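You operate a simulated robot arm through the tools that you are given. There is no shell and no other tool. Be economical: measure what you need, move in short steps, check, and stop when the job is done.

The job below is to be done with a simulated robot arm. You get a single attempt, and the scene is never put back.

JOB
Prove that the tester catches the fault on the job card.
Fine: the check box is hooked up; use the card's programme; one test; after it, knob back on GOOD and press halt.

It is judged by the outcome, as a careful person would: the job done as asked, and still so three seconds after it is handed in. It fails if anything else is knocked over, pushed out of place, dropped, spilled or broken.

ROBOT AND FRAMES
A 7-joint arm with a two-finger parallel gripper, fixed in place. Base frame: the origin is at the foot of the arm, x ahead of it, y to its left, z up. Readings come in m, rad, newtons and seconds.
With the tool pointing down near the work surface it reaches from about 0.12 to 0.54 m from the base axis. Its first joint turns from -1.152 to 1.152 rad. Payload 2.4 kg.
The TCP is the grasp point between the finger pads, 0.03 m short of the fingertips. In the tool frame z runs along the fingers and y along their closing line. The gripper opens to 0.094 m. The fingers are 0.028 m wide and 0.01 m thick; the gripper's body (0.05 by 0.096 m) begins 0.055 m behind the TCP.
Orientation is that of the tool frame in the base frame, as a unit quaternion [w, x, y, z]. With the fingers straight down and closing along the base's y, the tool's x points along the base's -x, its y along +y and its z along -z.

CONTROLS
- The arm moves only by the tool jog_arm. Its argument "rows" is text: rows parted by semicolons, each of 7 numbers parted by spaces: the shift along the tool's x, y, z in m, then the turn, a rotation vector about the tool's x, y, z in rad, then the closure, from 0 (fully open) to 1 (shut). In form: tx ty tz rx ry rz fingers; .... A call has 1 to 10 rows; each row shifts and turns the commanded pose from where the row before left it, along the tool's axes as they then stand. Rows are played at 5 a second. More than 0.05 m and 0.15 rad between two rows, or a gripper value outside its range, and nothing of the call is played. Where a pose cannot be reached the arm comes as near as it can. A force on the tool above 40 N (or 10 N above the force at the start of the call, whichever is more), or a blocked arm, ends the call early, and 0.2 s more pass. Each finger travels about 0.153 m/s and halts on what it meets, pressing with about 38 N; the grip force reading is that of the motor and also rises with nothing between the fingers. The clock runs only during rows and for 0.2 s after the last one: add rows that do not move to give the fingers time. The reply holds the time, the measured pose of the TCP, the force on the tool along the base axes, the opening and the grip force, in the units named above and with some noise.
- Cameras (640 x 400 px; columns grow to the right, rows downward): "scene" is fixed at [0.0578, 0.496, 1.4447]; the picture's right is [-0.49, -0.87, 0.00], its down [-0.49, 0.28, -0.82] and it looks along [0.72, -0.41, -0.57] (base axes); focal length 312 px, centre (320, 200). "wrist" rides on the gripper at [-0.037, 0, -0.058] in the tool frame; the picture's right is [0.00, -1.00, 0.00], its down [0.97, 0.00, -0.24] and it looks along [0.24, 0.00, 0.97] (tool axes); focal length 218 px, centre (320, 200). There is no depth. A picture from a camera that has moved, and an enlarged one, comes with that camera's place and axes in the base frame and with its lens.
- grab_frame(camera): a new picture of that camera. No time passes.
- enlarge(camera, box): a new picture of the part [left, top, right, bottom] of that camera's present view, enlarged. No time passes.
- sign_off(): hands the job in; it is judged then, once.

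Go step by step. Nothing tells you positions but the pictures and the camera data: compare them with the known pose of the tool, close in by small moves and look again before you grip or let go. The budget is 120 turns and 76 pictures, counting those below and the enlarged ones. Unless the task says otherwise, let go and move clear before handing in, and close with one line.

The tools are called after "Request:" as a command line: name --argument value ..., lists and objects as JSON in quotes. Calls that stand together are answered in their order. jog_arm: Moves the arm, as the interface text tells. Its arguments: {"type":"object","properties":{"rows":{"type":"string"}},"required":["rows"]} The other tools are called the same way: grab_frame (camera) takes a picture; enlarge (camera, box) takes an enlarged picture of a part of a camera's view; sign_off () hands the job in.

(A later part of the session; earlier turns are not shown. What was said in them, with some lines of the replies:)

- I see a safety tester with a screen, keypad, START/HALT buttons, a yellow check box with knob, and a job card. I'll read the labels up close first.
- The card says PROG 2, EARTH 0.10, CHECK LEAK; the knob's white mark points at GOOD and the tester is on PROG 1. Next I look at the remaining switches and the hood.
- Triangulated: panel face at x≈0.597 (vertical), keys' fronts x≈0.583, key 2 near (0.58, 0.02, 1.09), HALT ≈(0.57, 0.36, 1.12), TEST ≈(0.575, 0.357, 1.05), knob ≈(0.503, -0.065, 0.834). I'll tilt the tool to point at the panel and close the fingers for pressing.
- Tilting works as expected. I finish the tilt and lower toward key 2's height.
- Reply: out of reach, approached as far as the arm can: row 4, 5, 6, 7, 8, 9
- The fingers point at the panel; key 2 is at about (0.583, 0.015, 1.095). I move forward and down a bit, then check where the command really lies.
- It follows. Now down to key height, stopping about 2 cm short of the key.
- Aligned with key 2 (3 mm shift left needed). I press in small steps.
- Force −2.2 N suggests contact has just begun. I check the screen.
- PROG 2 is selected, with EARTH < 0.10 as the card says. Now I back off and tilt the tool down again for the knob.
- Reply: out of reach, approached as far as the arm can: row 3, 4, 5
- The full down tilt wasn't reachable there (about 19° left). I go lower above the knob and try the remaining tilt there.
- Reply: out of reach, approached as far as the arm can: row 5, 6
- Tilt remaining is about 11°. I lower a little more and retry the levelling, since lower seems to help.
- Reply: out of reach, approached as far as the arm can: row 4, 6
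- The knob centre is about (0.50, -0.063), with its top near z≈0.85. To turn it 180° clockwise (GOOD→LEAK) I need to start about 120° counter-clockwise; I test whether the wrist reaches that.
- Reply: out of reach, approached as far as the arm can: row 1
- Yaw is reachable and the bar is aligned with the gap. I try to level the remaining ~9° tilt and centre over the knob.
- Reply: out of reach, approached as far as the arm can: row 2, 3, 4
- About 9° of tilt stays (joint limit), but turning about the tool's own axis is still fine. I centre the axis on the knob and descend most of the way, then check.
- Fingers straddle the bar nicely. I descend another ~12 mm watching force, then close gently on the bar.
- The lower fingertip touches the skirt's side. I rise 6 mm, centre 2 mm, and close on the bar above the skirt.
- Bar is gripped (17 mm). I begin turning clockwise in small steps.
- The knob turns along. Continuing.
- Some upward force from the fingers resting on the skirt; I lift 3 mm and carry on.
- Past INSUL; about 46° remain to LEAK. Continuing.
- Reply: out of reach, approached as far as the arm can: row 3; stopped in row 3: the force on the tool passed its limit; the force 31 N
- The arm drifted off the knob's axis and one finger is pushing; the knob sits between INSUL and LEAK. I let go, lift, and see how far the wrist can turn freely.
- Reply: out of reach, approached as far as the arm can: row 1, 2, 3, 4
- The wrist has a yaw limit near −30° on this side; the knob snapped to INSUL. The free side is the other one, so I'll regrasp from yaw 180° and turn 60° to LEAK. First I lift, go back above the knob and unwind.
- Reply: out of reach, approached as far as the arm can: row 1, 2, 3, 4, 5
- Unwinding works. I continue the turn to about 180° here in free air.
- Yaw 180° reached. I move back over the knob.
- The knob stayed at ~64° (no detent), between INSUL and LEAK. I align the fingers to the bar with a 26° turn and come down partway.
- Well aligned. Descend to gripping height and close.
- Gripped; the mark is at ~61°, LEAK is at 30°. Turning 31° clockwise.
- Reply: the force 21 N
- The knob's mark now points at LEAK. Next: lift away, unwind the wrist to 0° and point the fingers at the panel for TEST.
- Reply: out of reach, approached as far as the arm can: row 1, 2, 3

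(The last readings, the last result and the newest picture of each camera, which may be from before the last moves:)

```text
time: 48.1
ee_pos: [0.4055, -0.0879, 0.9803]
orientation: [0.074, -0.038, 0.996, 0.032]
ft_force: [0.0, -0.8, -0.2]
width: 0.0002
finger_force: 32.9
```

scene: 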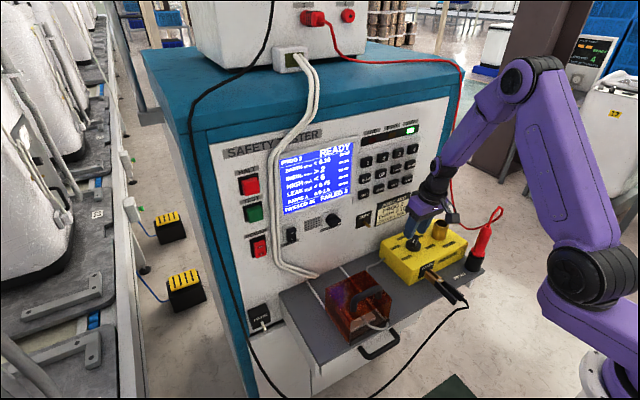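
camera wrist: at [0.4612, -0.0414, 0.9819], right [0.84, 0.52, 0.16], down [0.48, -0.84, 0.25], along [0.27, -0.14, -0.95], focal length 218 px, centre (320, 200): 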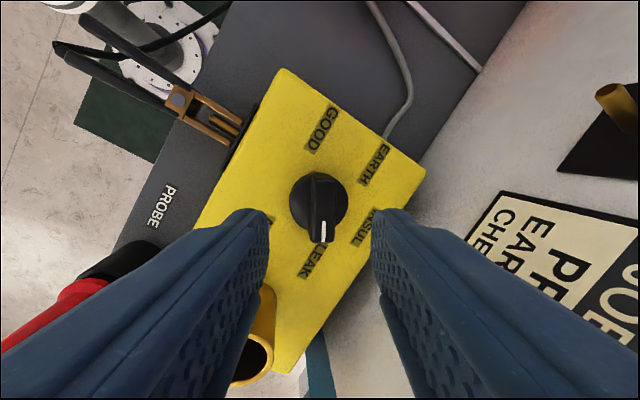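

Now tilt toward the panel while moving left toward the TEST button.

Request:
jog_arm --rows "0 0.03 0 0 -0.142 0 1;0 0.03 0 0 -0.142 0 1;0 0.03 0 0 -0.142 0 1;0 0.03 0 0 -0.142 0 1;0 0.03 0 0 -0.142 0 1;0 0.03 0 0 -0.142 0 1;0 0.03 0 0 -0.142 0 1;0 0.03 0 0 -0.142 0 1;0 0.03 0 0 -0.142 0 1;0 0 0 0 0 0 1"

Request:
grab_frame --camera "wrist"

Request:
grab_frame --camera "scene"

```text
time: 50.4
ee_pos: [0.4431, 0.1669, 0.9895]
orientation: [0.652, -0.013, 0.756, 0.048]
ft_force: [-0.3, 0.4, -0.1]
width: 0.0004
finger_force: 33.2
out of reach, approached as far as the arm can: row 5, 6, 7, 8
```

```text
35 pictures are left
camera wrist: at [0.3926, 0.1606, 1.0324], right [0.08, -1.0, -0.05], down [-0.38, 0.02, -0.92], along [0.92, 0.1, -0.38], focal length 218 px, centre (320, 200)
```

wrist: 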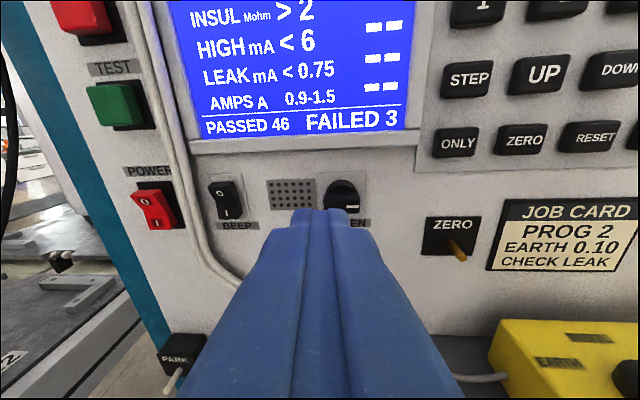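

```text
34 pictures are left
```

scene: 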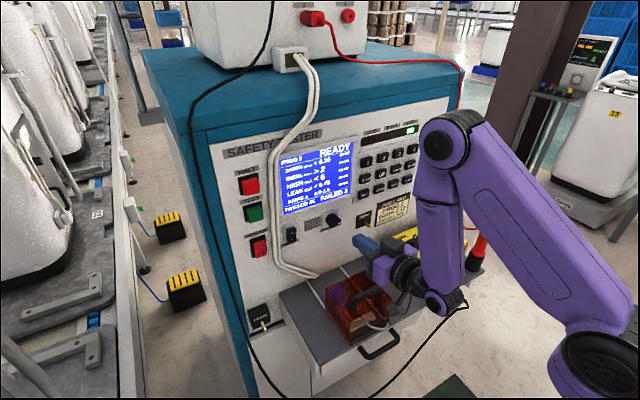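

TEST is at about (0.578, 0.355, 1.047), HALT 7 cm above; the black cord hangs near (0.56, 0.44), clear. I straighten the tool and move in front of TEST.

Request:
jog_arm --rows "0 0 0.03 0.045 -0.075 -0.025 1;0 0 0 0.045 -0.073 -0.025 1;-0.015 0.04 0 0 0 0 1;-0.015 0.04 0 0 0 0 1;-0.014 0.04 0 0 0 0 1;-0.014 0.04 0 0 0 0 1;0 0.025 0 0 0 0 1;0 0 0 0 0 0 1"

Request:
grab_frame --camera "wrist"

Request:
grab_frame --camera "scene"

```text
time: 52.1
ee_pos: [0.4724, 0.3555, 1.0402]
orientation: [0.707, 0.001, 0.707, -0.002]
ft_force: [-0.2, -0.1, 0.1]
width: 0.0
finger_force: 33.3
```

```text
33 pictures are left
camera wrist: at [0.4154, 0.3542, 1.0783], right [0.0, -1.0, 0.0], down [-0.24, 0.0, -0.97], along [0.97, 0.0, -0.24], focal length 218 px, centre (320, 200)
```

wrist: 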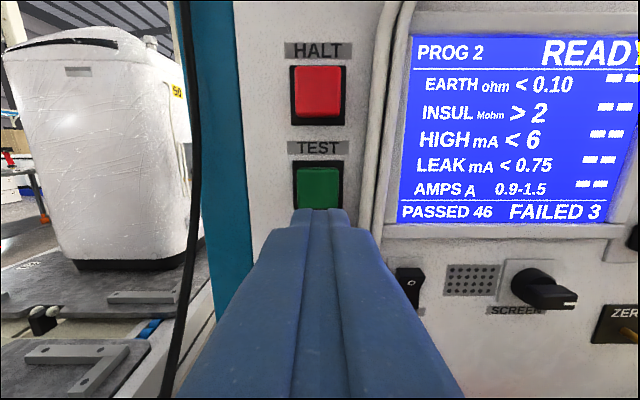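

```text
32 pictures are left
```

scene: 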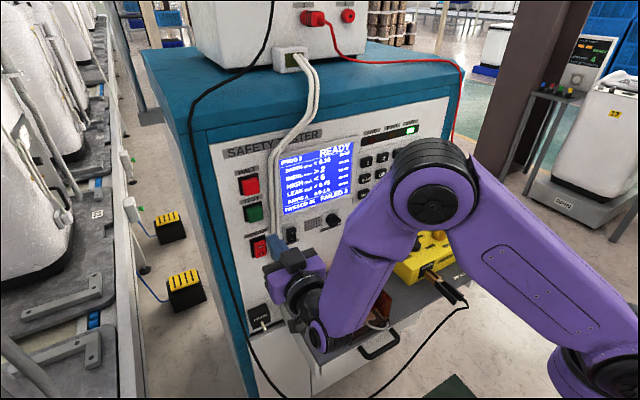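

Aligned on TEST in y; I raise 8 mm and press in small steps.

Request:
jog_arm --rows "-0.008 0 0.04 0 0 0 1;0 0 0.025 0 0 0 1;0 0 0.006 0 0 0 1;0 0 0.004 0 0 0 1;0 0 0 0 0 0 1"

Request:
enlarge --camera "scene" --box '[220, 120, 430, 251]'

```text
time: 53.4
ee_pos: [0.5463, 0.3541, 1.0491]
orientation: [0.707, 0.001, 0.707, -0.002]
ft_force: [0.3, 1.2, 0.3]
width: 0.0003
finger_force: 33.2
```

```text
3.05 times, centred on (325, 186) of scene
camera zoom: at [0.0578, 0.496, 1.4447], right [-0.49, -0.87, 0.0], down [-0.49, 0.28, -0.82], along [0.72, -0.41, -0.57], focal length 950 px, centre (305, 244)
```

zoom: 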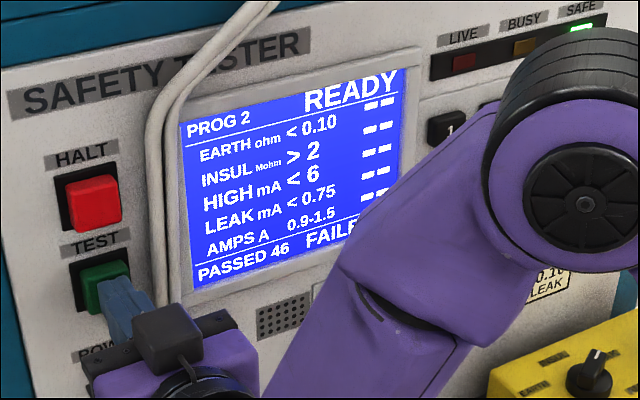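

Right at the button, no contact yet. Continue pressing by a few mm.

Request:
jog_arm --rows "0 0 0.003 0 0 0 1;0 0 0.003 0 0 0 1;0 0 0 0 0 0 1"

Request:
enlarge --camera "scene" --box '[220, 120, 430, 251]'

```text
time: 54.1
ee_pos: [0.5522, 0.3534, 1.0485]
orientation: [0.707, 0.001, 0.707, -0.002]
ft_force: [-5.1, -0.9, 2.4]
width: 0.0
finger_force: 32.7
```

```text
3.05 times, centred on (325, 186) of scene
camera zoom: at [0.0576, 0.496, 1.4447], right [-0.49, -0.87, 0.0], down [-0.49, 0.28, -0.83], along [0.72, -0.41, -0.56], focal length 950 px, centre (305, 244)
```

zoom: 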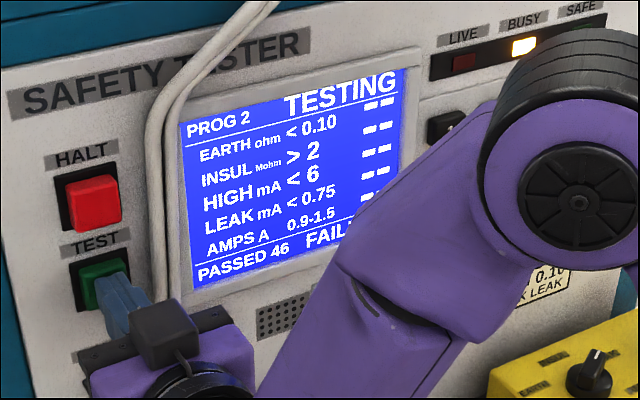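

TESTING is running. I back off and let it run, not touching anything live.

Request:
jog_arm --rows "0 0 -0.03 0 0 0 1;0 0 -0.04 0 0 0 1;0 0 0 0 0 0 1;0 0 0 0 0 0 1;0 0 0 0 0 0 1;0 0 0 0 0 0 1;0 0 0 0 0 0 1;0 0 0 0 0 0 1;0 0 0 0 0 0 1;0 0 0 0 0 0 1"

Request:
jog_arm --rows "0 0 0 0 0 0 1;0 0 0 0 0 0 1;0 0 0 0 0 0 1;0 0 0 0 0 0 1;0 0 0 0 0 0 1;0 0 0 0 0 0 1;0 0 0 0 0 0 1;0 0 0 0 0 0 1;0 0 0 0 0 0 1;0 0 0 0 0 0 1"

Request:
grab_frame --camera "wrist"

```text
time: 56.4
ee_pos: [0.484, 0.3541, 1.0488]
orientation: [0.707, 0.001, 0.707, -0.002]
ft_force: [-0.2, -0.2, 0.6]
width: 0.0
finger_force: 33.0
```

```text
time: 58.5
ee_pos: [0.4845, 0.3538, 1.0484]
orientation: [0.707, 0.001, 0.707, -0.003]
ft_force: [0.1, -0.6, 0.2]
width: 0.0
finger_force: 33.0
```

```text
29 pictures are left
camera wrist: at [0.4271, 0.355, 1.0855], right [0.0, -1.0, 0.0], down [-0.24, 0.0, -0.97], along [0.97, 0.0, -0.24], focal length 218 px, centre (320, 200)
```

wrist: 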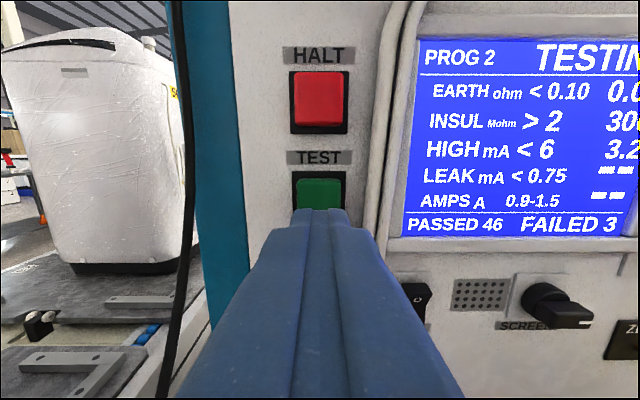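

Earth, insulation and high-voltage steps passed so far; leakage is next. I wait some more.

Request:
jog_arm --rows "0 0 0 0 0 0 1;0 0 0 0 0 0 1;0 0 0 0 0 0 1;0 0 0 0 0 0 1;0 0 0 0 0 0 1;0 0 0 0 0 0 1;0 0 0 0 0 0 1;0 0 0 0 0 0 1;0 0 0 0 0 0 1;0 0 0 0 0 0 1"

Request:
jog_arm --rows "0 0 0 0 0 0 1;0 0 0 0 0 0 1;0 0 0 0 0 0 1;0 0 0 0 0 0 1;0 0 0 0 0 0 1;0 0 0 0 0 0 1;0 0 0 0 0 0 1;0 0 0 0 0 0 1;0 0 0 0 0 0 1;0 0 0 0 0 0 1"

Request:
enlarge --camera "scene" --box '[220, 120, 430, 251]'

```text
time: 60.8
ee_pos: [0.4843, 0.3549, 1.0486]
orientation: [0.707, 0.0, 0.707, -0.001]
ft_force: [-0.5, -0.5, 0.8]
width: 0.0
finger_force: 32.7
```

```text
time: 63.0
ee_pos: [0.4842, 0.3549, 1.0488]
orientation: [0.707, 0.001, 0.707, -0.002]
ft_force: [0.1, 0.3, 0.1]
width: 0.0
finger_force: 32.6
```

```text
3.05 times, centred on (325, 186) of scene
camera zoom: at [0.0578, 0.496, 1.4447], right [-0.49, -0.87, 0.0], down [-0.49, 0.28, -0.82], along [0.72, -0.41, -0.57], focal length 950 px, centre (305, 244)
```

zoom: 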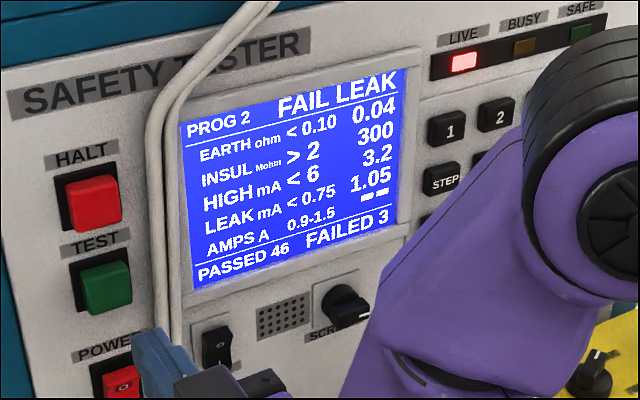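

FAIL LEAK (1.05 mA against 0.75) — the fault was caught. Now back to the knob: retreat, tilt down and wind the wrist.

Request:
jog_arm --rows "0 -0.04 -0.02 0 0 0 1;0 -0.04 -0.01 0 0 0 1;0 -0.04 0 0 0 0 1;0 -0.04 0 0 0 0 1;0 -0.03 0 0 0.142 0 1;0 -0.03 0 0 0.142 0 1;0 -0.03 0 0 0.142 0 1;0 -0.03 0 0 0.142 0 1;0 -0.03 0 0 0.142 0 1;0 -0.03 0 0 0.142 0 1"

Request:
jog_arm --rows "0 -0.03 0 0 0.142 0 0.55;0 -0.03 0 0 0.142 0 0.55;0 -0.02 0 0 0.142 0 0.55;0 0 0 0 0.142 0 0.55;0 0 0 0 0 -0.14 0.55;0 0 0 0 0 -0.14 0.55;0 0 0 0 0 -0.14 0.55;0 0 0 0 0 -0.14 0.55;0 0 0 0 0 -0.14 0.55;0 0 0 0 0 -0.14 0.55"

```text
time: 65.2
ee_pos: [0.46, 0.0149, 1.0495]
orientation: [0.351, 0.003, 0.936, -0.003]
ft_force: [-0.3, -0.2, -0.5]
width: 0.0001
finger_force: 33.0
out of reach, approached as far as the arm can: row 5
```

```text
time: 67.3
ee_pos: [0.4567, -0.0658, 1.0485]
orientation: [0.068, -0.406, 0.911, -0.032]
ft_force: [0.1, -0.1, 0.0]
width: 0.0424
finger_force: 0.1
```

Continue winding to 120°, and try removing the remaining tilt there.

Request:
jog_arm --rows "0 0 0 0 0 -0.14 0.55;0 0 0 0 0 -0.14 0.55;0 0 0 0 0 -0.14 0.55;0 0 0 0 0 -0.14 0.55;0 0 0 0 0 -0.14 0.55;0 0 0 0 0 -0.14 0.55;0 0 0 0 0 -0.14 0.55;0 0 0 0 0 -0.14 0.55;0 0 0 0 0 -0.14 0.55;0 0 0 -0.06 -0.03 0 0.55"

Request:
grab_frame --camera "wrist"

```text
time: 69.5
ee_pos: [0.4569, -0.0645, 1.0473]
orientation: [-0.017, 0.866, -0.498, 0.038]
ft_force: [0.2, 0.0, 0.7]
width: 0.0424
finger_force: 0.0
```

```text
27 pictures are left
camera wrist: at [0.4353, -0.0318, 1.1036], right [0.86, 0.5, 0.07], down [0.47, -0.84, 0.28], along [0.2, -0.21, -0.96], focal length 218 px, centre (320, 200)
```

wrist: 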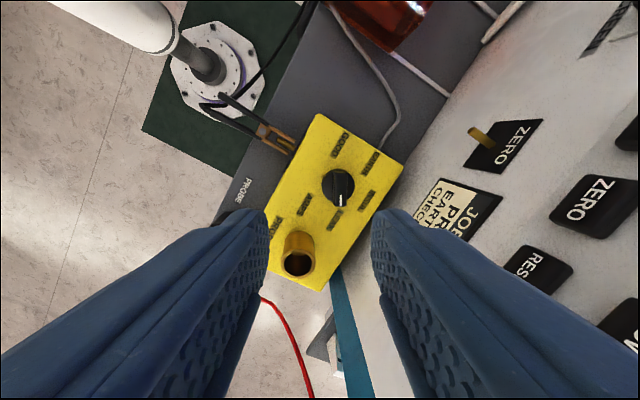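

Tilt is only 5° now and more seems possible. I finish levelling and move over the knob.

Request:
jog_arm --rows "0 0 0 -0.07 -0.04 0 0.55;0.011 -0.019 0.03 0 0 0 0.55;0.011 -0.019 0.03 0 0 0 0.55;0 0 0.04 0 0 0 0.55;0 0 0.035 0 0 0 0.55;0 0 0 0 0 0 0.55"

Request:
grab_frame --camera "wrist"

```text
time: 71.0
ee_pos: [0.499, -0.0658, 0.9128]
orientation: [0.002, 0.866, -0.5, 0.002]
ft_force: [-0.6, 0.7, -0.3]
width: 0.0422
finger_force: 0.0
```

```text
26 pictures are left
camera wrist: at [0.4818, -0.0327, 0.97], right [0.87, 0.5, 0.0], down [0.49, -0.84, 0.25], along [0.12, -0.21, -0.97], focal length 218 px, centre (320, 200)
```

wrist: 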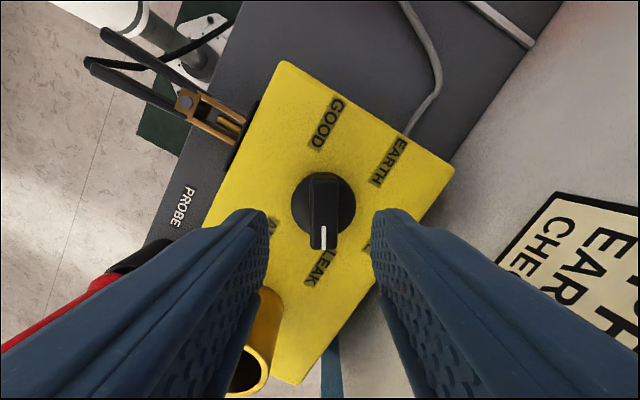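

Now the tool is exactly vertical. Descend and grip the bar.

Request:
jog_arm --rows "0 -0.0025 0.02 0 0 0 0.55;0 0 0.016 0 0 0 0.55;0 0 0.004 0 0 0 0.55;0 0 0 0 0 0 0.7;0 0 0 0 0 0 0.84;0 0 0 0 0 0 0.84"

Request:
enlarge --camera "wrist" --box '[200, 125, 440, 275]'

```text
time: 72.3
ee_pos: [0.5016, -0.065, 0.8748]
orientation: [0.003, 0.866, -0.5, 0.002]
ft_force: [-1.7, -1.7, -0.4]
width: 0.016
finger_force: 1.3
```

```text
2.67 times, centred on (320, 200) of wrist
camera zoom: at [0.4844, -0.0327, 0.9311], right [0.87, 0.5, 0.0], down [0.48, -0.84, 0.25], along [0.12, -0.21, -0.97], focal length 582 px, centre (320, 200)
```

zoom: 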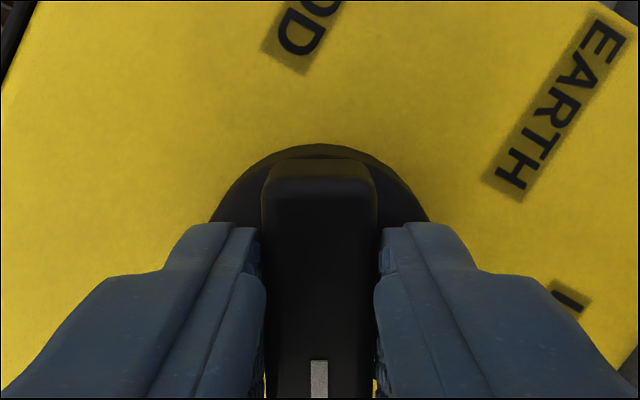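

Gripped squarely. Turning counter-clockwise.

Request:
jog_arm --rows "0 0 0 0 0 -0.13 0.86;0 0 0 0 0 -0.13 0.86;0 0 0 0 0 -0.13 0.86;0 0 0 0 0 -0.13 0.86;0 0 0 0 0 -0.13 0.86;0 0 0 0 0 0 0.86"

Request:
jog_arm --rows "0 0 0 0 0 -0.13 0.86;0 0 0 0 0 -0.13 0.86;0 0 0 0 0 -0.13 0.86;0 0 0 0 0 -0.13 0.86;0 0 0 0 0 -0.13 0.86;0 0 0 0 0 0 0.86"

```text
time: 73.8
ee_pos: [0.5023, -0.0652, 0.8732]
orientation: [0.002, 0.98, -0.201, 0.0]
ft_force: [-23.6, -5.5, 20.7]
width: 0.016
finger_force: 45.3
```

```text
time: 74.1
ee_pos: [0.5012, -0.0658, 0.8728]
orientation: [-0.003, 0.981, -0.194, 0.0]
ft_force: [-12.4, 1.1, 14.1]
width: 0.0159
finger_force: 45.1
stopped in row 1: the force on the tool passed its limit (the readings are from after the stop); the commanded pose is now the measured one
```

Force built up from small off-centre. I loosen, lift 2 mm, recentre and regrip.

Request:
jog_arm --rows "0 0 0 0 0 0 0.7;0 0 0 0 0 0 0.7;0 0 -0.004 0 0 0 0.7;0 0 0 0 0 0 0.7"

Request:
enlarge --camera "wrist" --box '[200, 125, 440, 275]'

```text
time: 75.1
ee_pos: [0.5021, -0.0658, 0.8774]
orientation: [-0.003, 0.981, -0.191, 0.002]
ft_force: [-5.3, -4.6, -3.4]
width: 0.0281
finger_force: 0.1
```

```text
2.67 times, centred on (320, 200) of wrist
camera zoom: at [0.4686, -0.0523, 0.9348], right [0.38, 0.93, 0.01], down [0.9, -0.37, 0.24], along [0.23, -0.09, -0.97], focal length 582 px, centre (320, 200)
```

zoom: 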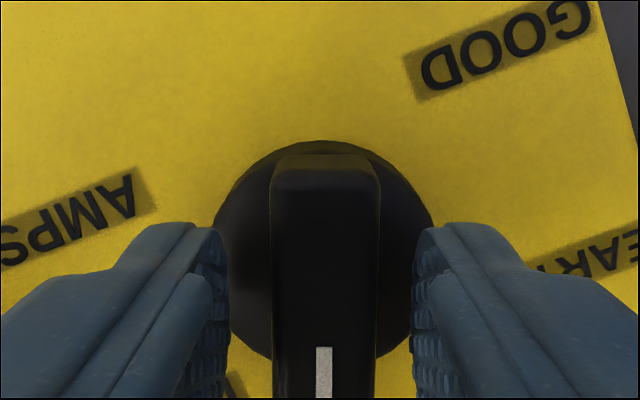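

Centred. Regrip and continue.

Request:
jog_arm --rows "0 -0.0008 0 0 0 0 0.86;0 0 0 0 0 0 0.86;0 0 0 0 0 -0.12 0.86;0 0 0 0 0 -0.12 0.86;0 0 0 0 0 -0.12 0.86;0 0 0 0 0 -0.12 0.86;0 0 0 0 0 0 0.86"

```text
time: 75.9
ee_pos: [0.5012, -0.0689, 0.8772]
orientation: [-0.006, 0.985, -0.173, 0.0]
ft_force: [-15.4, 5.0, 8.6]
width: 0.0232
finger_force: 9.0
stopped in row 3: the force on the tool passed its limit (the readings are from after the stop); the commanded pose is now the measured one
```

Something resists. Let me look before continuing.

Request:
jog_arm --rows "0 0 0 0 0 0 0.6;0 0 0 0 0 0 0.6"

Request:
grab_frame --scene "scene" --camera "scene"

Request:
grab_frame --camera "wrist"

```text
time: 76.5
ee_pos: [0.5014, -0.0704, 0.876]
orientation: [-0.005, 0.986, -0.17, 0.0]
ft_force: [-2.1, -7.0, -2.7]
width: 0.0376
finger_force: 0.1
```

```text
23 pictures are left
```

scene: 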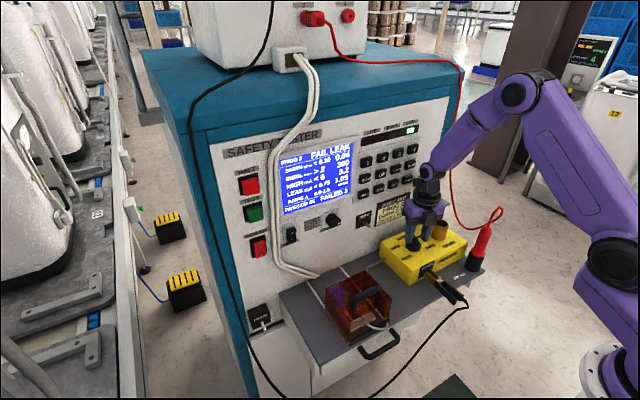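

```text
22 pictures are left
camera wrist: at [0.4669, -0.0585, 0.9342], right [0.34, 0.94, 0.01], down [0.91, -0.33, 0.24], along [0.23, -0.07, -0.97], focal length 218 px, centre (320, 200)
```

wrist: 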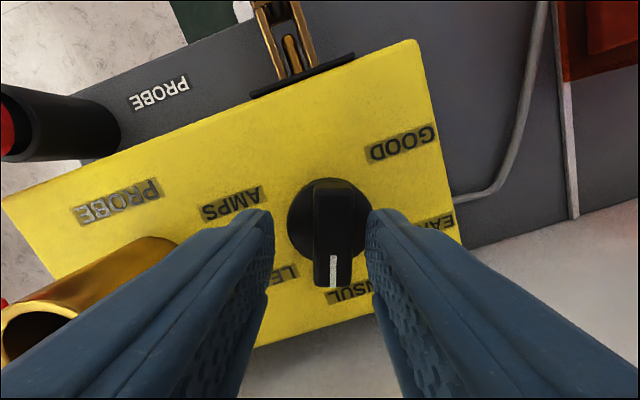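

Request:
enlarge --camera "scene" --box '[360, 130, 488, 210]'

Request:
enlarge --camera "scene" --box '[364, 202, 460, 262]'

```text
5.00 times, centred on (424, 170) of scene
camera zoom: at [0.0578, 0.4958, 1.4448], right [-0.49, -0.87, 0.0], down [-0.49, 0.28, -0.82], along [0.72, -0.41, -0.57], focal length 1558 px, centre (-200, 350)
```

zoom: 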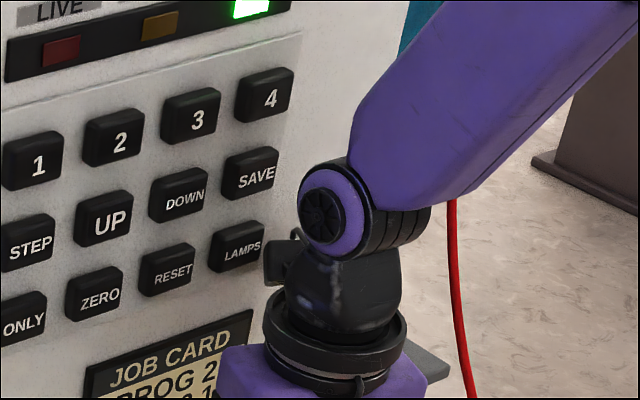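

```text
6.67 times, centred on (412, 232) of scene
camera zoom: at [0.0578, 0.4958, 1.4448], right [-0.49, -0.87, 0.0], down [-0.49, 0.28, -0.82], along [0.72, -0.41, -0.57], focal length 2077 px, centre (-293, -13)
```

zoom: 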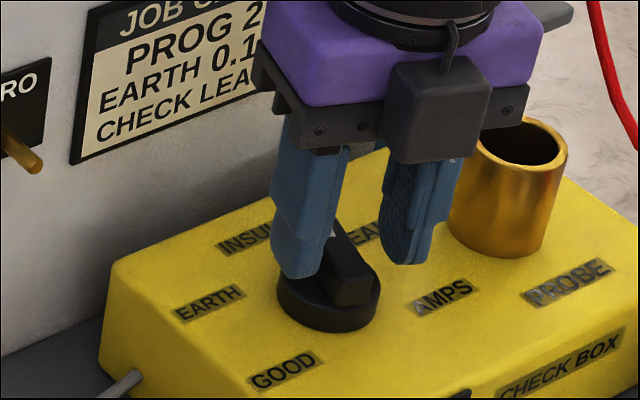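

I see it: a flange protrusion at the wrist, near the LAMPS key, touches the panel when the tool is fully vertical and turned this way. The earlier ~8° tilt kept it clear, so I tilt back in place with open fingers.

Request:
jog_arm --rows "-0.003 0 0 0.026 0.07 0 0.6;-0.003 -0.003 0 0.026 0.07 0 0.6;0 0 0 0 0 0 0.6"

Request:
enlarge --camera "wrist" --box '[200, 125, 440, 275]'

Request:
enlarge --camera "scene" --box '[360, 130, 488, 210]'

```text
time: 77.3
ee_pos: [0.4986, -0.0636, 0.8765]
orientation: [-0.019, 0.983, -0.169, 0.075]
ft_force: [-0.5, -1.5, -0.1]
width: 0.0378
finger_force: 0.1
```

```text
2.67 times, centred on (320, 200) of wrist
camera zoom: at [0.4545, -0.0525, 0.9286], right [0.33, 0.94, 0.06], down [0.87, -0.33, 0.37], along [0.37, -0.07, -0.93], focal length 582 px, centre (320, 200)
```

zoom: 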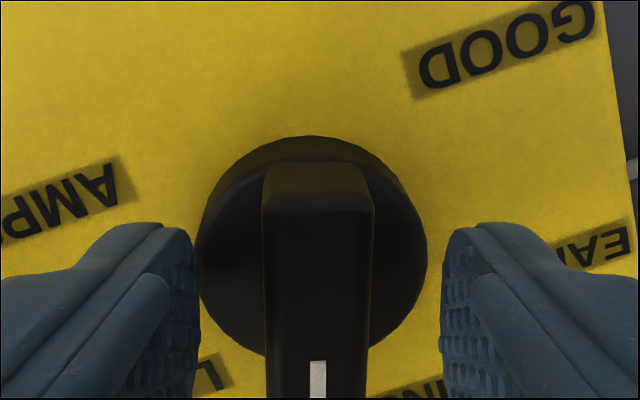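

```text
5.00 times, centred on (424, 170) of scene
camera zoom: at [0.0578, 0.496, 1.4447], right [-0.49, -0.87, 0.0], down [-0.49, 0.28, -0.82], along [0.72, -0.41, -0.57], focal length 1558 px, centre (-200, 350)
```

zoom: 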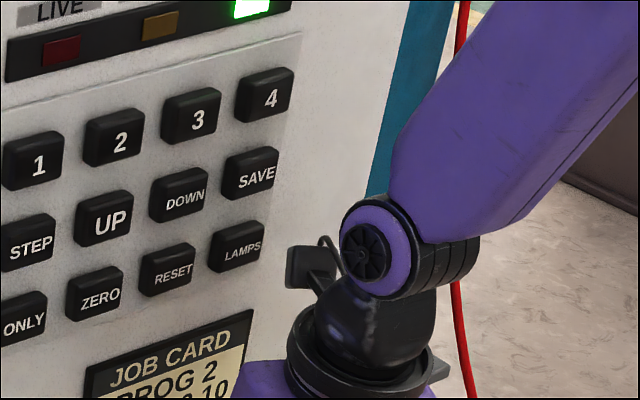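

Clear now, forces gone. Regrip and turn further counter-clockwise.

Request:
jog_arm --rows "-0.0018 0 0 0 0 0 0.7;0 0 0 0 0 0 0.84;0 0 0 0 0 0 0.84;0 0 0 0 0 -0.12 0.84;0 0 0 0 0 -0.12 0.84;0 0 0 0 0 -0.12 0.84;0 0 0 0 0 -0.12 0.84;0 0 0 0 0 -0.12 0.84;0 0 0 0 0 0 0.84"

```text
time: 79.3
ee_pos: [0.4784, -0.0676, 0.8737]
orientation: [0.014, 0.995, 0.06, 0.08]
ft_force: [0.6, -32.5, 3.7]
width: 0.0161
finger_force: 45.3
out of reach, approached as far as the arm can: row 7, 8
```

Joint limit reached on this side; the tool slid along the bar. I open, lift, and look.

Request:
jog_arm --rows "0 0 0 0 0 0 0.55;0 0 0 0 0 0 0.55;0 0 -0.02 0 0 0 0.55;0 0 -0.02 0 0 0 0.55;0 0 0 0 0 0 0.55"

Request:
grab_frame --camera "wrist"

Request:
grab_frame --camera "scene"

```text
time: 80.5
ee_pos: [0.4726, -0.0589, 0.9132]
orientation: [0.015, 0.995, 0.064, 0.079]
ft_force: [0.0, 0.0, 0.9]
width: 0.0425
finger_force: 0.1
```

```text
17 pictures are left
camera wrist: at [0.4276, -0.0645, 0.9635], right [-0.12, 0.99, -0.04], down [0.91, 0.13, 0.39], along [0.39, 0.01, -0.92], focal length 218 px, centre (320, 200)
```

wrist: 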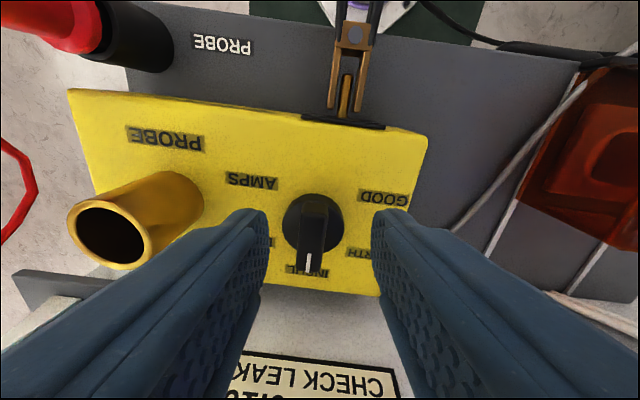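

```text
16 pictures are left
```

scene: 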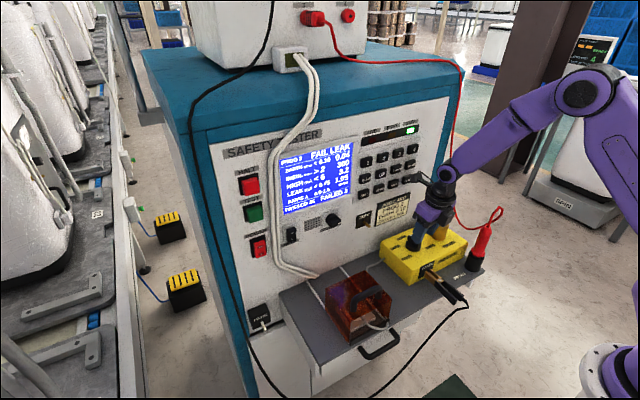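

The mark is now just past INSUL (≈98°), with 112° to go to GOOD. I rotate the wrist half a turn in free air to regrasp from yaw ≈8°.

Request:
jog_arm --rows "-0.02 0 -0.02 0 0 0.13 0.55;0 0 0 0 0 0.14 0.55;0 0 0 0 0 0.14 0.55;0 0 0 0 0 0.14 0.55;0 0 0 0 0 0.14 0.55;0 0 0 0 0 0.14 0.55;0 0 0 0 0 0.14 0.55;0 0 0 0 0 0.14 0.55;0 0 0 0 0 0.14 0.55;0 0 0 0 0 0.14 0.55"

Request:
jog_arm --rows "0 0 0 0 0 0.14 0.55;0 0 0 0 0 0.14 0.55;0 0 0 0 0 0.14 0.55;0 0 0 0 0 0.14 0.55;0 0 0 0 0 0.14 0.55;0 0 0 0 0 0.14 0.55;0 0 0 0 0 0.14 0.55;0 0 0 0 0 0.14 0.55;0 0 0 0 0 0.14 0.55;0 0 0 0 0 0.14 0.55"

Request:
jog_arm --rows "0 0 0 0 0 0.14 0.55;0 0 0 0 0 0.14 0.55;0 0 0 0 0 0.07 0.55;0 0 0 0 0 0 0.55"

```text
time: 82.7
ee_pos: [0.4494, -0.0633, 0.9293]
orientation: [-0.042, 0.804, -0.589, 0.069]
ft_force: [-0.6, -0.8, 0.0]
width: 0.0422
finger_force: 0.0
```

```text
time: 84.9
ee_pos: [0.4494, -0.0636, 0.9298]
orientation: [0.075, -0.236, 0.968, -0.026]
ft_force: [0.3, 0.0, 0.2]
width: 0.0422
finger_force: 0.0
```

```text
time: 85.9
ee_pos: [0.4487, -0.063, 0.9299]
orientation: [0.079, -0.064, 0.995, -0.012]
ft_force: [0.1, -0.5, -0.5]
width: 0.0423
finger_force: 0.0
```

Now move over the knob again and check alignment.

Request:
jog_arm --rows "-0.019 -0.002 0.01 0 0 0 0.55;-0.019 -0.0025 0.01 0 0 0 0.55;0 0 0.016 0 0 0 0.55;0 0 0 0 0 0 0.55"

Request:
enlarge --camera "wrist" --box '[200, 125, 440, 275]'

```text
time: 86.9
ee_pos: [0.493, -0.0635, 0.8999]
orientation: [0.079, -0.066, 0.995, -0.013]
ft_force: [0.7, -1.0, -0.3]
width: 0.0423
finger_force: 0.0
```

```text
2.67 times, centred on (320, 200) of wrist
camera zoom: at [0.5214, -0.0577, 0.9627], right [0.13, -0.99, 0.04], down [-0.99, -0.13, 0.08], along [-0.08, -0.05, -1.0], focal length 582 px, centre (320, 200)
```

zoom: 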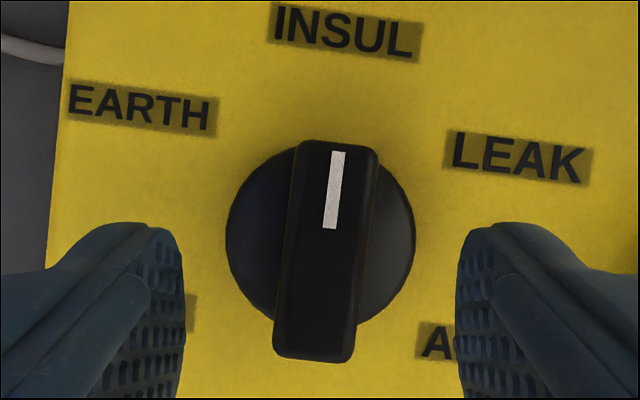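

Rotate 6° to match the bar, descend and grip.

Request:
jog_arm --rows "0 -0.001 0.008 0 0 0.11 0.55;0 0 0.012 0 0 0 0.55;0 0 0.003 0 0 0 0.55;0 0 0 0 0 0 0.7;0 0 0 0 0 0 0.84;0 0 0 0 0 0 0.84"

Request:
jog_arm --rows "0 0 0 0 0 -0.12 0.84;0 0 0 0 0 -0.12 0.84;0 0 0 0 0 -0.12 0.84;0 0 0 0 0 -0.12 0.84;0 0 0 0 0 -0.12 0.84;0 0 0 0 0 0 0.84"

```text
time: 88.3
ee_pos: [0.4965, -0.0655, 0.8778]
orientation: [0.08, -0.012, 0.997, -0.008]
ft_force: [0.0, 0.7, -2.7]
width: 0.0159
finger_force: 24.6
```

```text
time: 89.7
ee_pos: [0.4975, -0.0647, 0.8765]
orientation: [0.074, -0.306, 0.949, -0.031]
ft_force: [4.4, -7.3, -3.8]
width: 0.0168
finger_force: 44.6
```

Turning smoothly (yaw ≈36°). Continue.

Request:
jog_arm --rows "0 0 0 0 0 -0.12 0.84;0 0 0 0 0 -0.12 0.84;0 0 0 0 0 -0.12 0.84;0 0 0 0 0 -0.12 0.84;0 0 0 0 0 -0.12 0.84;0 0 0 0 0 -0.12 0.84;0 0 0 0 0 0 0.84"

Request:
enlarge --camera "wrist" --box '[200, 125, 440, 275]'

```text
time: 91.3
ee_pos: [0.4978, -0.0648, 0.8782]
orientation: [0.06, -0.621, 0.78, -0.056]
ft_force: [13.1, -9.8, -2.3]
width: 0.0169
finger_force: 45.0
```

```text
2.67 times, centred on (320, 200) of wrist
camera zoom: at [0.4972, -0.0278, 0.9357], right [0.96, -0.22, 0.16], down [-0.25, -0.94, 0.22], along [0.1, -0.25, -0.96], focal length 582 px, centre (320, 200)
```

zoom: 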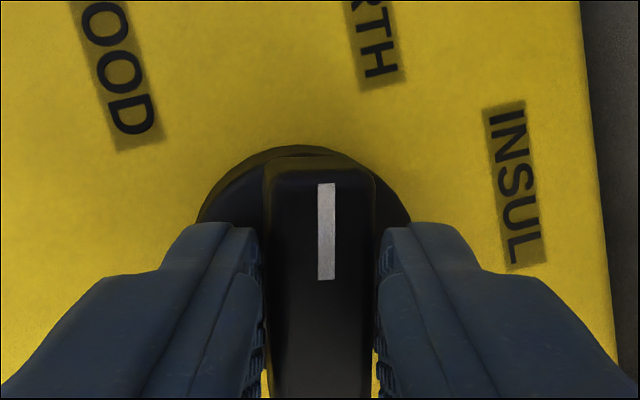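

Mark is nearly at EARTH; 43° left to GOOD.

Request:
jog_arm --rows "0 0 0 0 0 -0.125 0.84;0 0 0 0 0 -0.125 0.84;0 0 0 0 0 -0.125 0.84;0 0 0 0 0 -0.125 0.84;0 0 0 0 0 -0.125 0.84;0 0 0 0 0 -0.13 0.84;0 0 0 0 0 0 0.84"

```text
time: 92.9
ee_pos: [0.4963, -0.0638, 0.8788]
orientation: [-0.034, 0.864, -0.496, 0.075]
ft_force: [9.5, -1.7, 22.5]
width: 0.0169
finger_force: 44.7
```

Yaw is 120° now, as at the original GOOD grip. Release, lift and check.

Request:
jog_arm --rows "0 0 0 0 0 0 0.55;0 0 0 0 0 0 0.55;0 0 -0.025 0 0 0 0.55;0 0 -0.025 0 0 0 0.55;0 0 0 0 0 0 0.55"

Request:
enlarge --camera "wrist" --box '[200, 100, 440, 250]'

Request:
enlarge --camera "scene" --box '[364, 202, 460, 262]'

```text
time: 94.1
ee_pos: [0.487, -0.0631, 0.9254]
orientation: [-0.034, 0.864, -0.497, 0.073]
ft_force: [-0.4, -0.3, -0.6]
width: 0.0422
finger_force: 0.1
```

```text
2.67 times, centred on (320, 175) of wrist
camera zoom: at [0.4602, -0.0308, 0.9794], right [0.85, 0.5, 0.13], down [0.44, -0.83, 0.33], along [0.27, -0.22, -0.94], focal length 582 px, centre (320, 267)
```

zoom: 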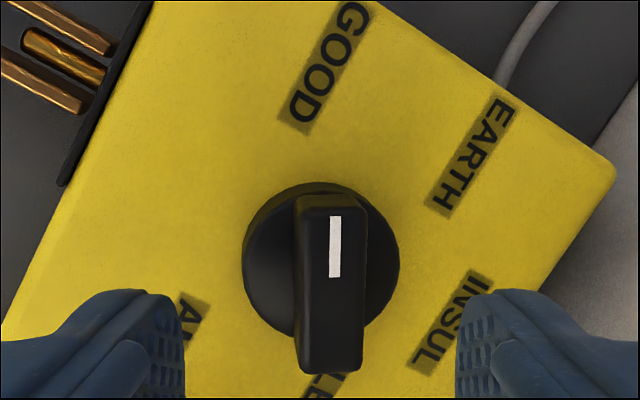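

```text
6.67 times, centred on (412, 232) of scene
camera zoom: at [0.0578, 0.496, 1.4447], right [-0.49, -0.87, 0.0], down [-0.49, 0.28, -0.82], along [0.72, -0.41, -0.57], focal length 2077 px, centre (-293, -13)
```

zoom: 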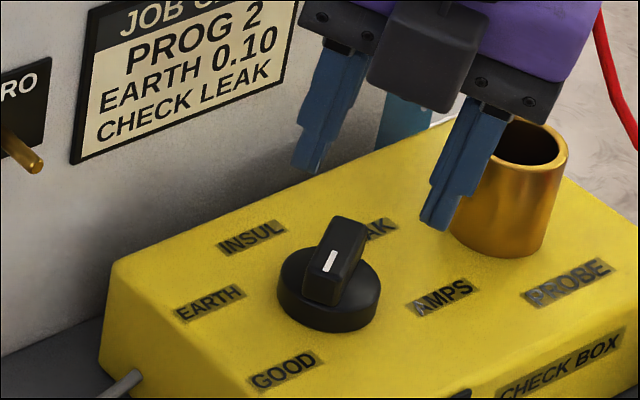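

The knob is back on GOOD, looking the same as at the start. Now the same route as before to the left of the panel, for HALT.

Request:
jog_arm --rows "0 0 -0.05 0 0 0 1;0 0 -0.05 0 0 0.09 1;0 0 0 0 0 0.14 1;0 0 0 0 0 0.14 1;0 0 0 0 0 0.14 1;0 0 0 0 0 0.14 1;0 0 0 0 0 0.14 1;0 0 0 0 0 0.14 1;0 0 0 0 0 0.14 1;0 0 0 0 0 0.14 1"

Request:
jog_arm --rows "0 0 0 0 0 0.14 1;0 0 0 0 0 0.14 1;0 0 0 0 0 0.14 1;0 0 0 0 0 0.14 1;0 0 0 0 0 0.14 1;0 0 0 0 0 0.14 1;0 0 0 0 0 0 1"

Request:
jog_arm --rows "0 0.03 0 0 -0.142 0 1;0 0.03 0 0 -0.142 0 1;0 0.03 0 0 -0.142 0 1;0 0.03 0 0 -0.142 0 1;0 0.03 0 0 -0.142 0 1;0 0.03 0 0 -0.142 0 1;0 0.03 0 0 -0.142 0 1;0 0.03 0 0 -0.142 0 1;0 0.03 0 0 -0.142 0 1;0 0 0 0 0 0 1"

```text
time: 96.3
ee_pos: [0.4724, -0.0619, 1.0257]
orientation: [0.07, -0.426, 0.901, -0.041]
ft_force: [-1.2, 0.1, -0.2]
width: 0.0002
finger_force: 33.0
```

```text
time: 97.9
ee_pos: [0.4724, -0.062, 1.0266]
orientation: [0.08, -0.023, 0.997, -0.01]
ft_force: [-0.1, 0.7, -0.6]
width: 0.0
finger_force: 33.0
```

```text
time: 100.1
ee_pos: [0.4596, 0.21, 1.0196]
orientation: [0.659, -0.025, 0.752, 0.007]
ft_force: [-0.4, -0.5, -0.6]
width: 0.0
finger_force: 32.8
```

Straighten and move in front of HALT (≈ y 0.356, z 1.114).

Request:
jog_arm --rows "0 0 0.01 0.022 -0.066 0.011 1;0 0 0 0.022 -0.066 0.011 1;-0.03 0.04 0 0 0 0 1;-0.03 0.04 0 0 0 0 1;-0.03 0.036 0 0 0 0 1;-0.005 0.03 0 0 0 0 1;0 0 0 0 0 0 1"

Request:
grab_frame --camera "wrist"

```text
time: 101.7
ee_pos: [0.4689, 0.3526, 1.1141]
orientation: [0.707, -0.001, 0.707, -0.001]
ft_force: [0.1, -0.4, 0.4]
width: 0.0
finger_force: 32.4
```

```text
11 pictures are left
camera wrist: at [0.4116, 0.354, 1.15], right [0.0, -1.0, 0.0], down [-0.24, 0.0, -0.97], along [0.97, 0.0, -0.24], focal length 218 px, centre (320, 200)
```

wrist: 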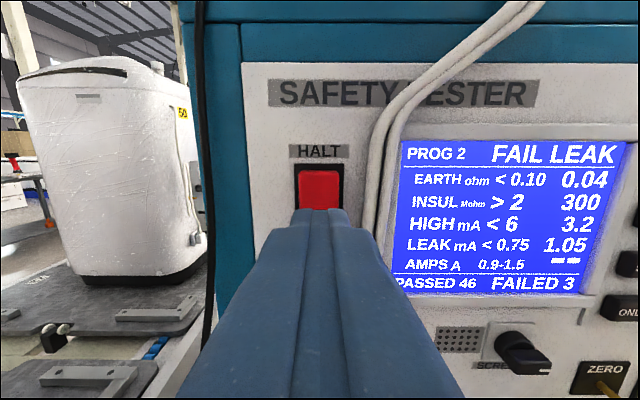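

Lined up with HALT. Press in small steps.

Request:
jog_arm --rows "-0.001 0.001 0.04 0 0 0 1;0 0 0.022 0 0 0 1;0 0 0.004 0 0 0 1;0 0 0.004 0 0 0 1;0 0 0.004 0 0 0 1;0 0 0 0 0 0 1"

Request:
enlarge --camera "scene" --box '[220, 120, 430, 251]'

```text
time: 103.1
ee_pos: [0.5437, 0.3538, 1.1152]
orientation: [0.707, -0.002, 0.707, 0.0]
ft_force: [0.4, -1.0, -0.2]
width: 0.0
finger_force: 33.0
```

```text
3.05 times, centred on (325, 186) of scene
camera zoom: at [0.0578, 0.496, 1.4447], right [-0.49, -0.87, 0.0], down [-0.49, 0.28, -0.82], along [0.72, -0.41, -0.57], focal length 950 px, centre (305, 244)
```

zoom: 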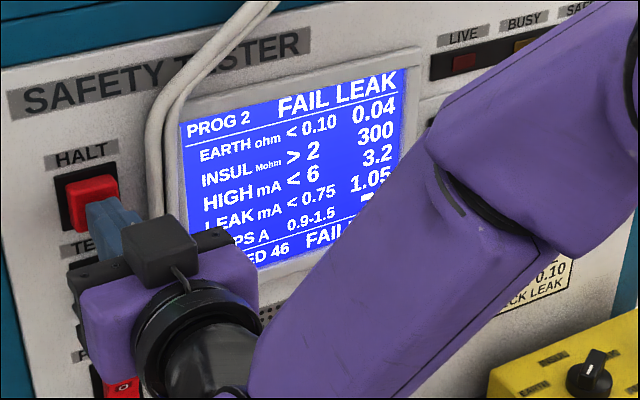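

Request:
jog_arm --rows "0 0 0.004 0 0 0 1;0 0 0.003 0 0 0 1;0 0 0.003 0 0 0 1;0 0 0 0 0 0 1"

Request:
enlarge --camera "scene" --box '[220, 120, 430, 251]'

```text
time: 104.1
ee_pos: [0.5536, 0.355, 1.1138]
orientation: [0.707, -0.002, 0.707, 0.0]
ft_force: [-5.9, -0.9, 0.1]
width: 0.0002
finger_force: 32.3
```

```text
3.05 times, centred on (325, 186) of scene
camera zoom: at [0.0576, 0.496, 1.4447], right [-0.49, -0.87, 0.0], down [-0.49, 0.28, -0.83], along [0.72, -0.41, -0.56], focal length 950 px, centre (305, 244)
```

zoom: 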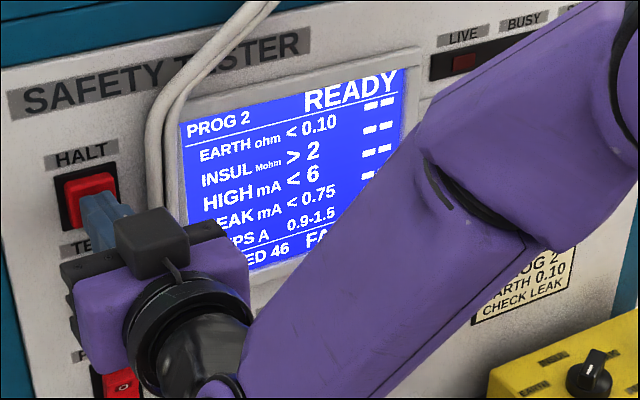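

HALT took: the tester shows READY. I back off and do a final check.

Request:
jog_arm --rows "0 0 -0.03 0 0 0 1;0 0 -0.04 0 0 0 1;0 -0.04 0 0 0 0 1;0 -0.04 0 0 0 0 1;0 -0.04 0 0 0 0 1;0 0 0 0 0 0 1"

Request:
grab_frame --camera "scene"

Request:
enlarge --camera "scene" --box '[220, 120, 430, 251]'

```text
time: 105.5
ee_pos: [0.4807, 0.2353, 1.1134]
orientation: [0.707, -0.002, 0.707, -0.001]
ft_force: [0.1, 0.9, 0.1]
width: 0.0
finger_force: 32.8
```

```text
8 pictures are left
```

scene: 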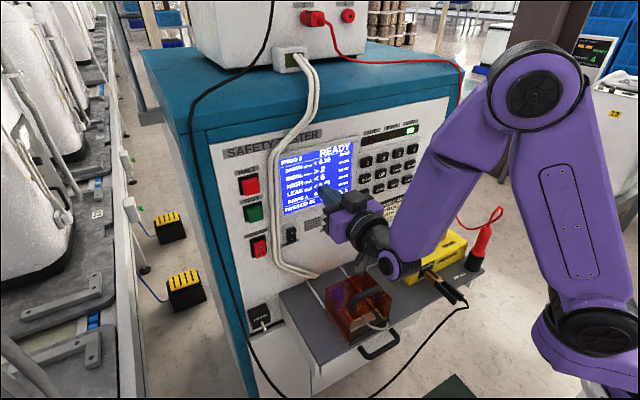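

```text
3.05 times, centred on (325, 186) of scene
camera zoom: at [0.0578, 0.496, 1.4447], right [-0.49, -0.87, 0.0], down [-0.49, 0.28, -0.82], along [0.72, -0.41, -0.57], focal length 950 px, centre (305, 244)
```

zoom: 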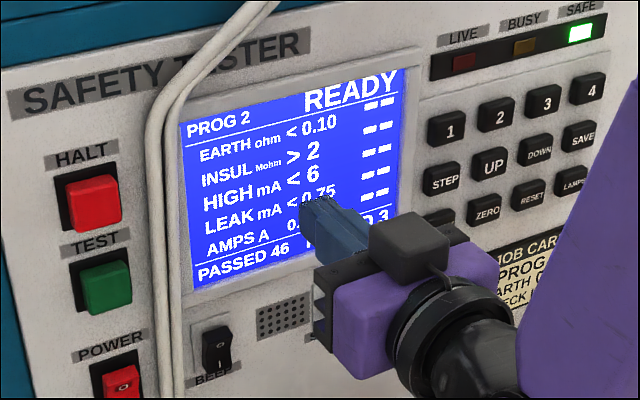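

The tester shows PROG 2, READY and SAFE, the knob is on GOOD, and the arm is clear. I'm handing in.

Request:
sign_off

```text
The job is handed in.
```

The tester caught the card's fault: one test on PROG 2 with the knob on LEAK gave FAIL LEAK (1.05 mA against the 0.75 limit), then I put the knob back on GOOD and pressed HALT. The wrist briefly touched the panel by the LAMPS key while I turned the knob, with no visible effect.
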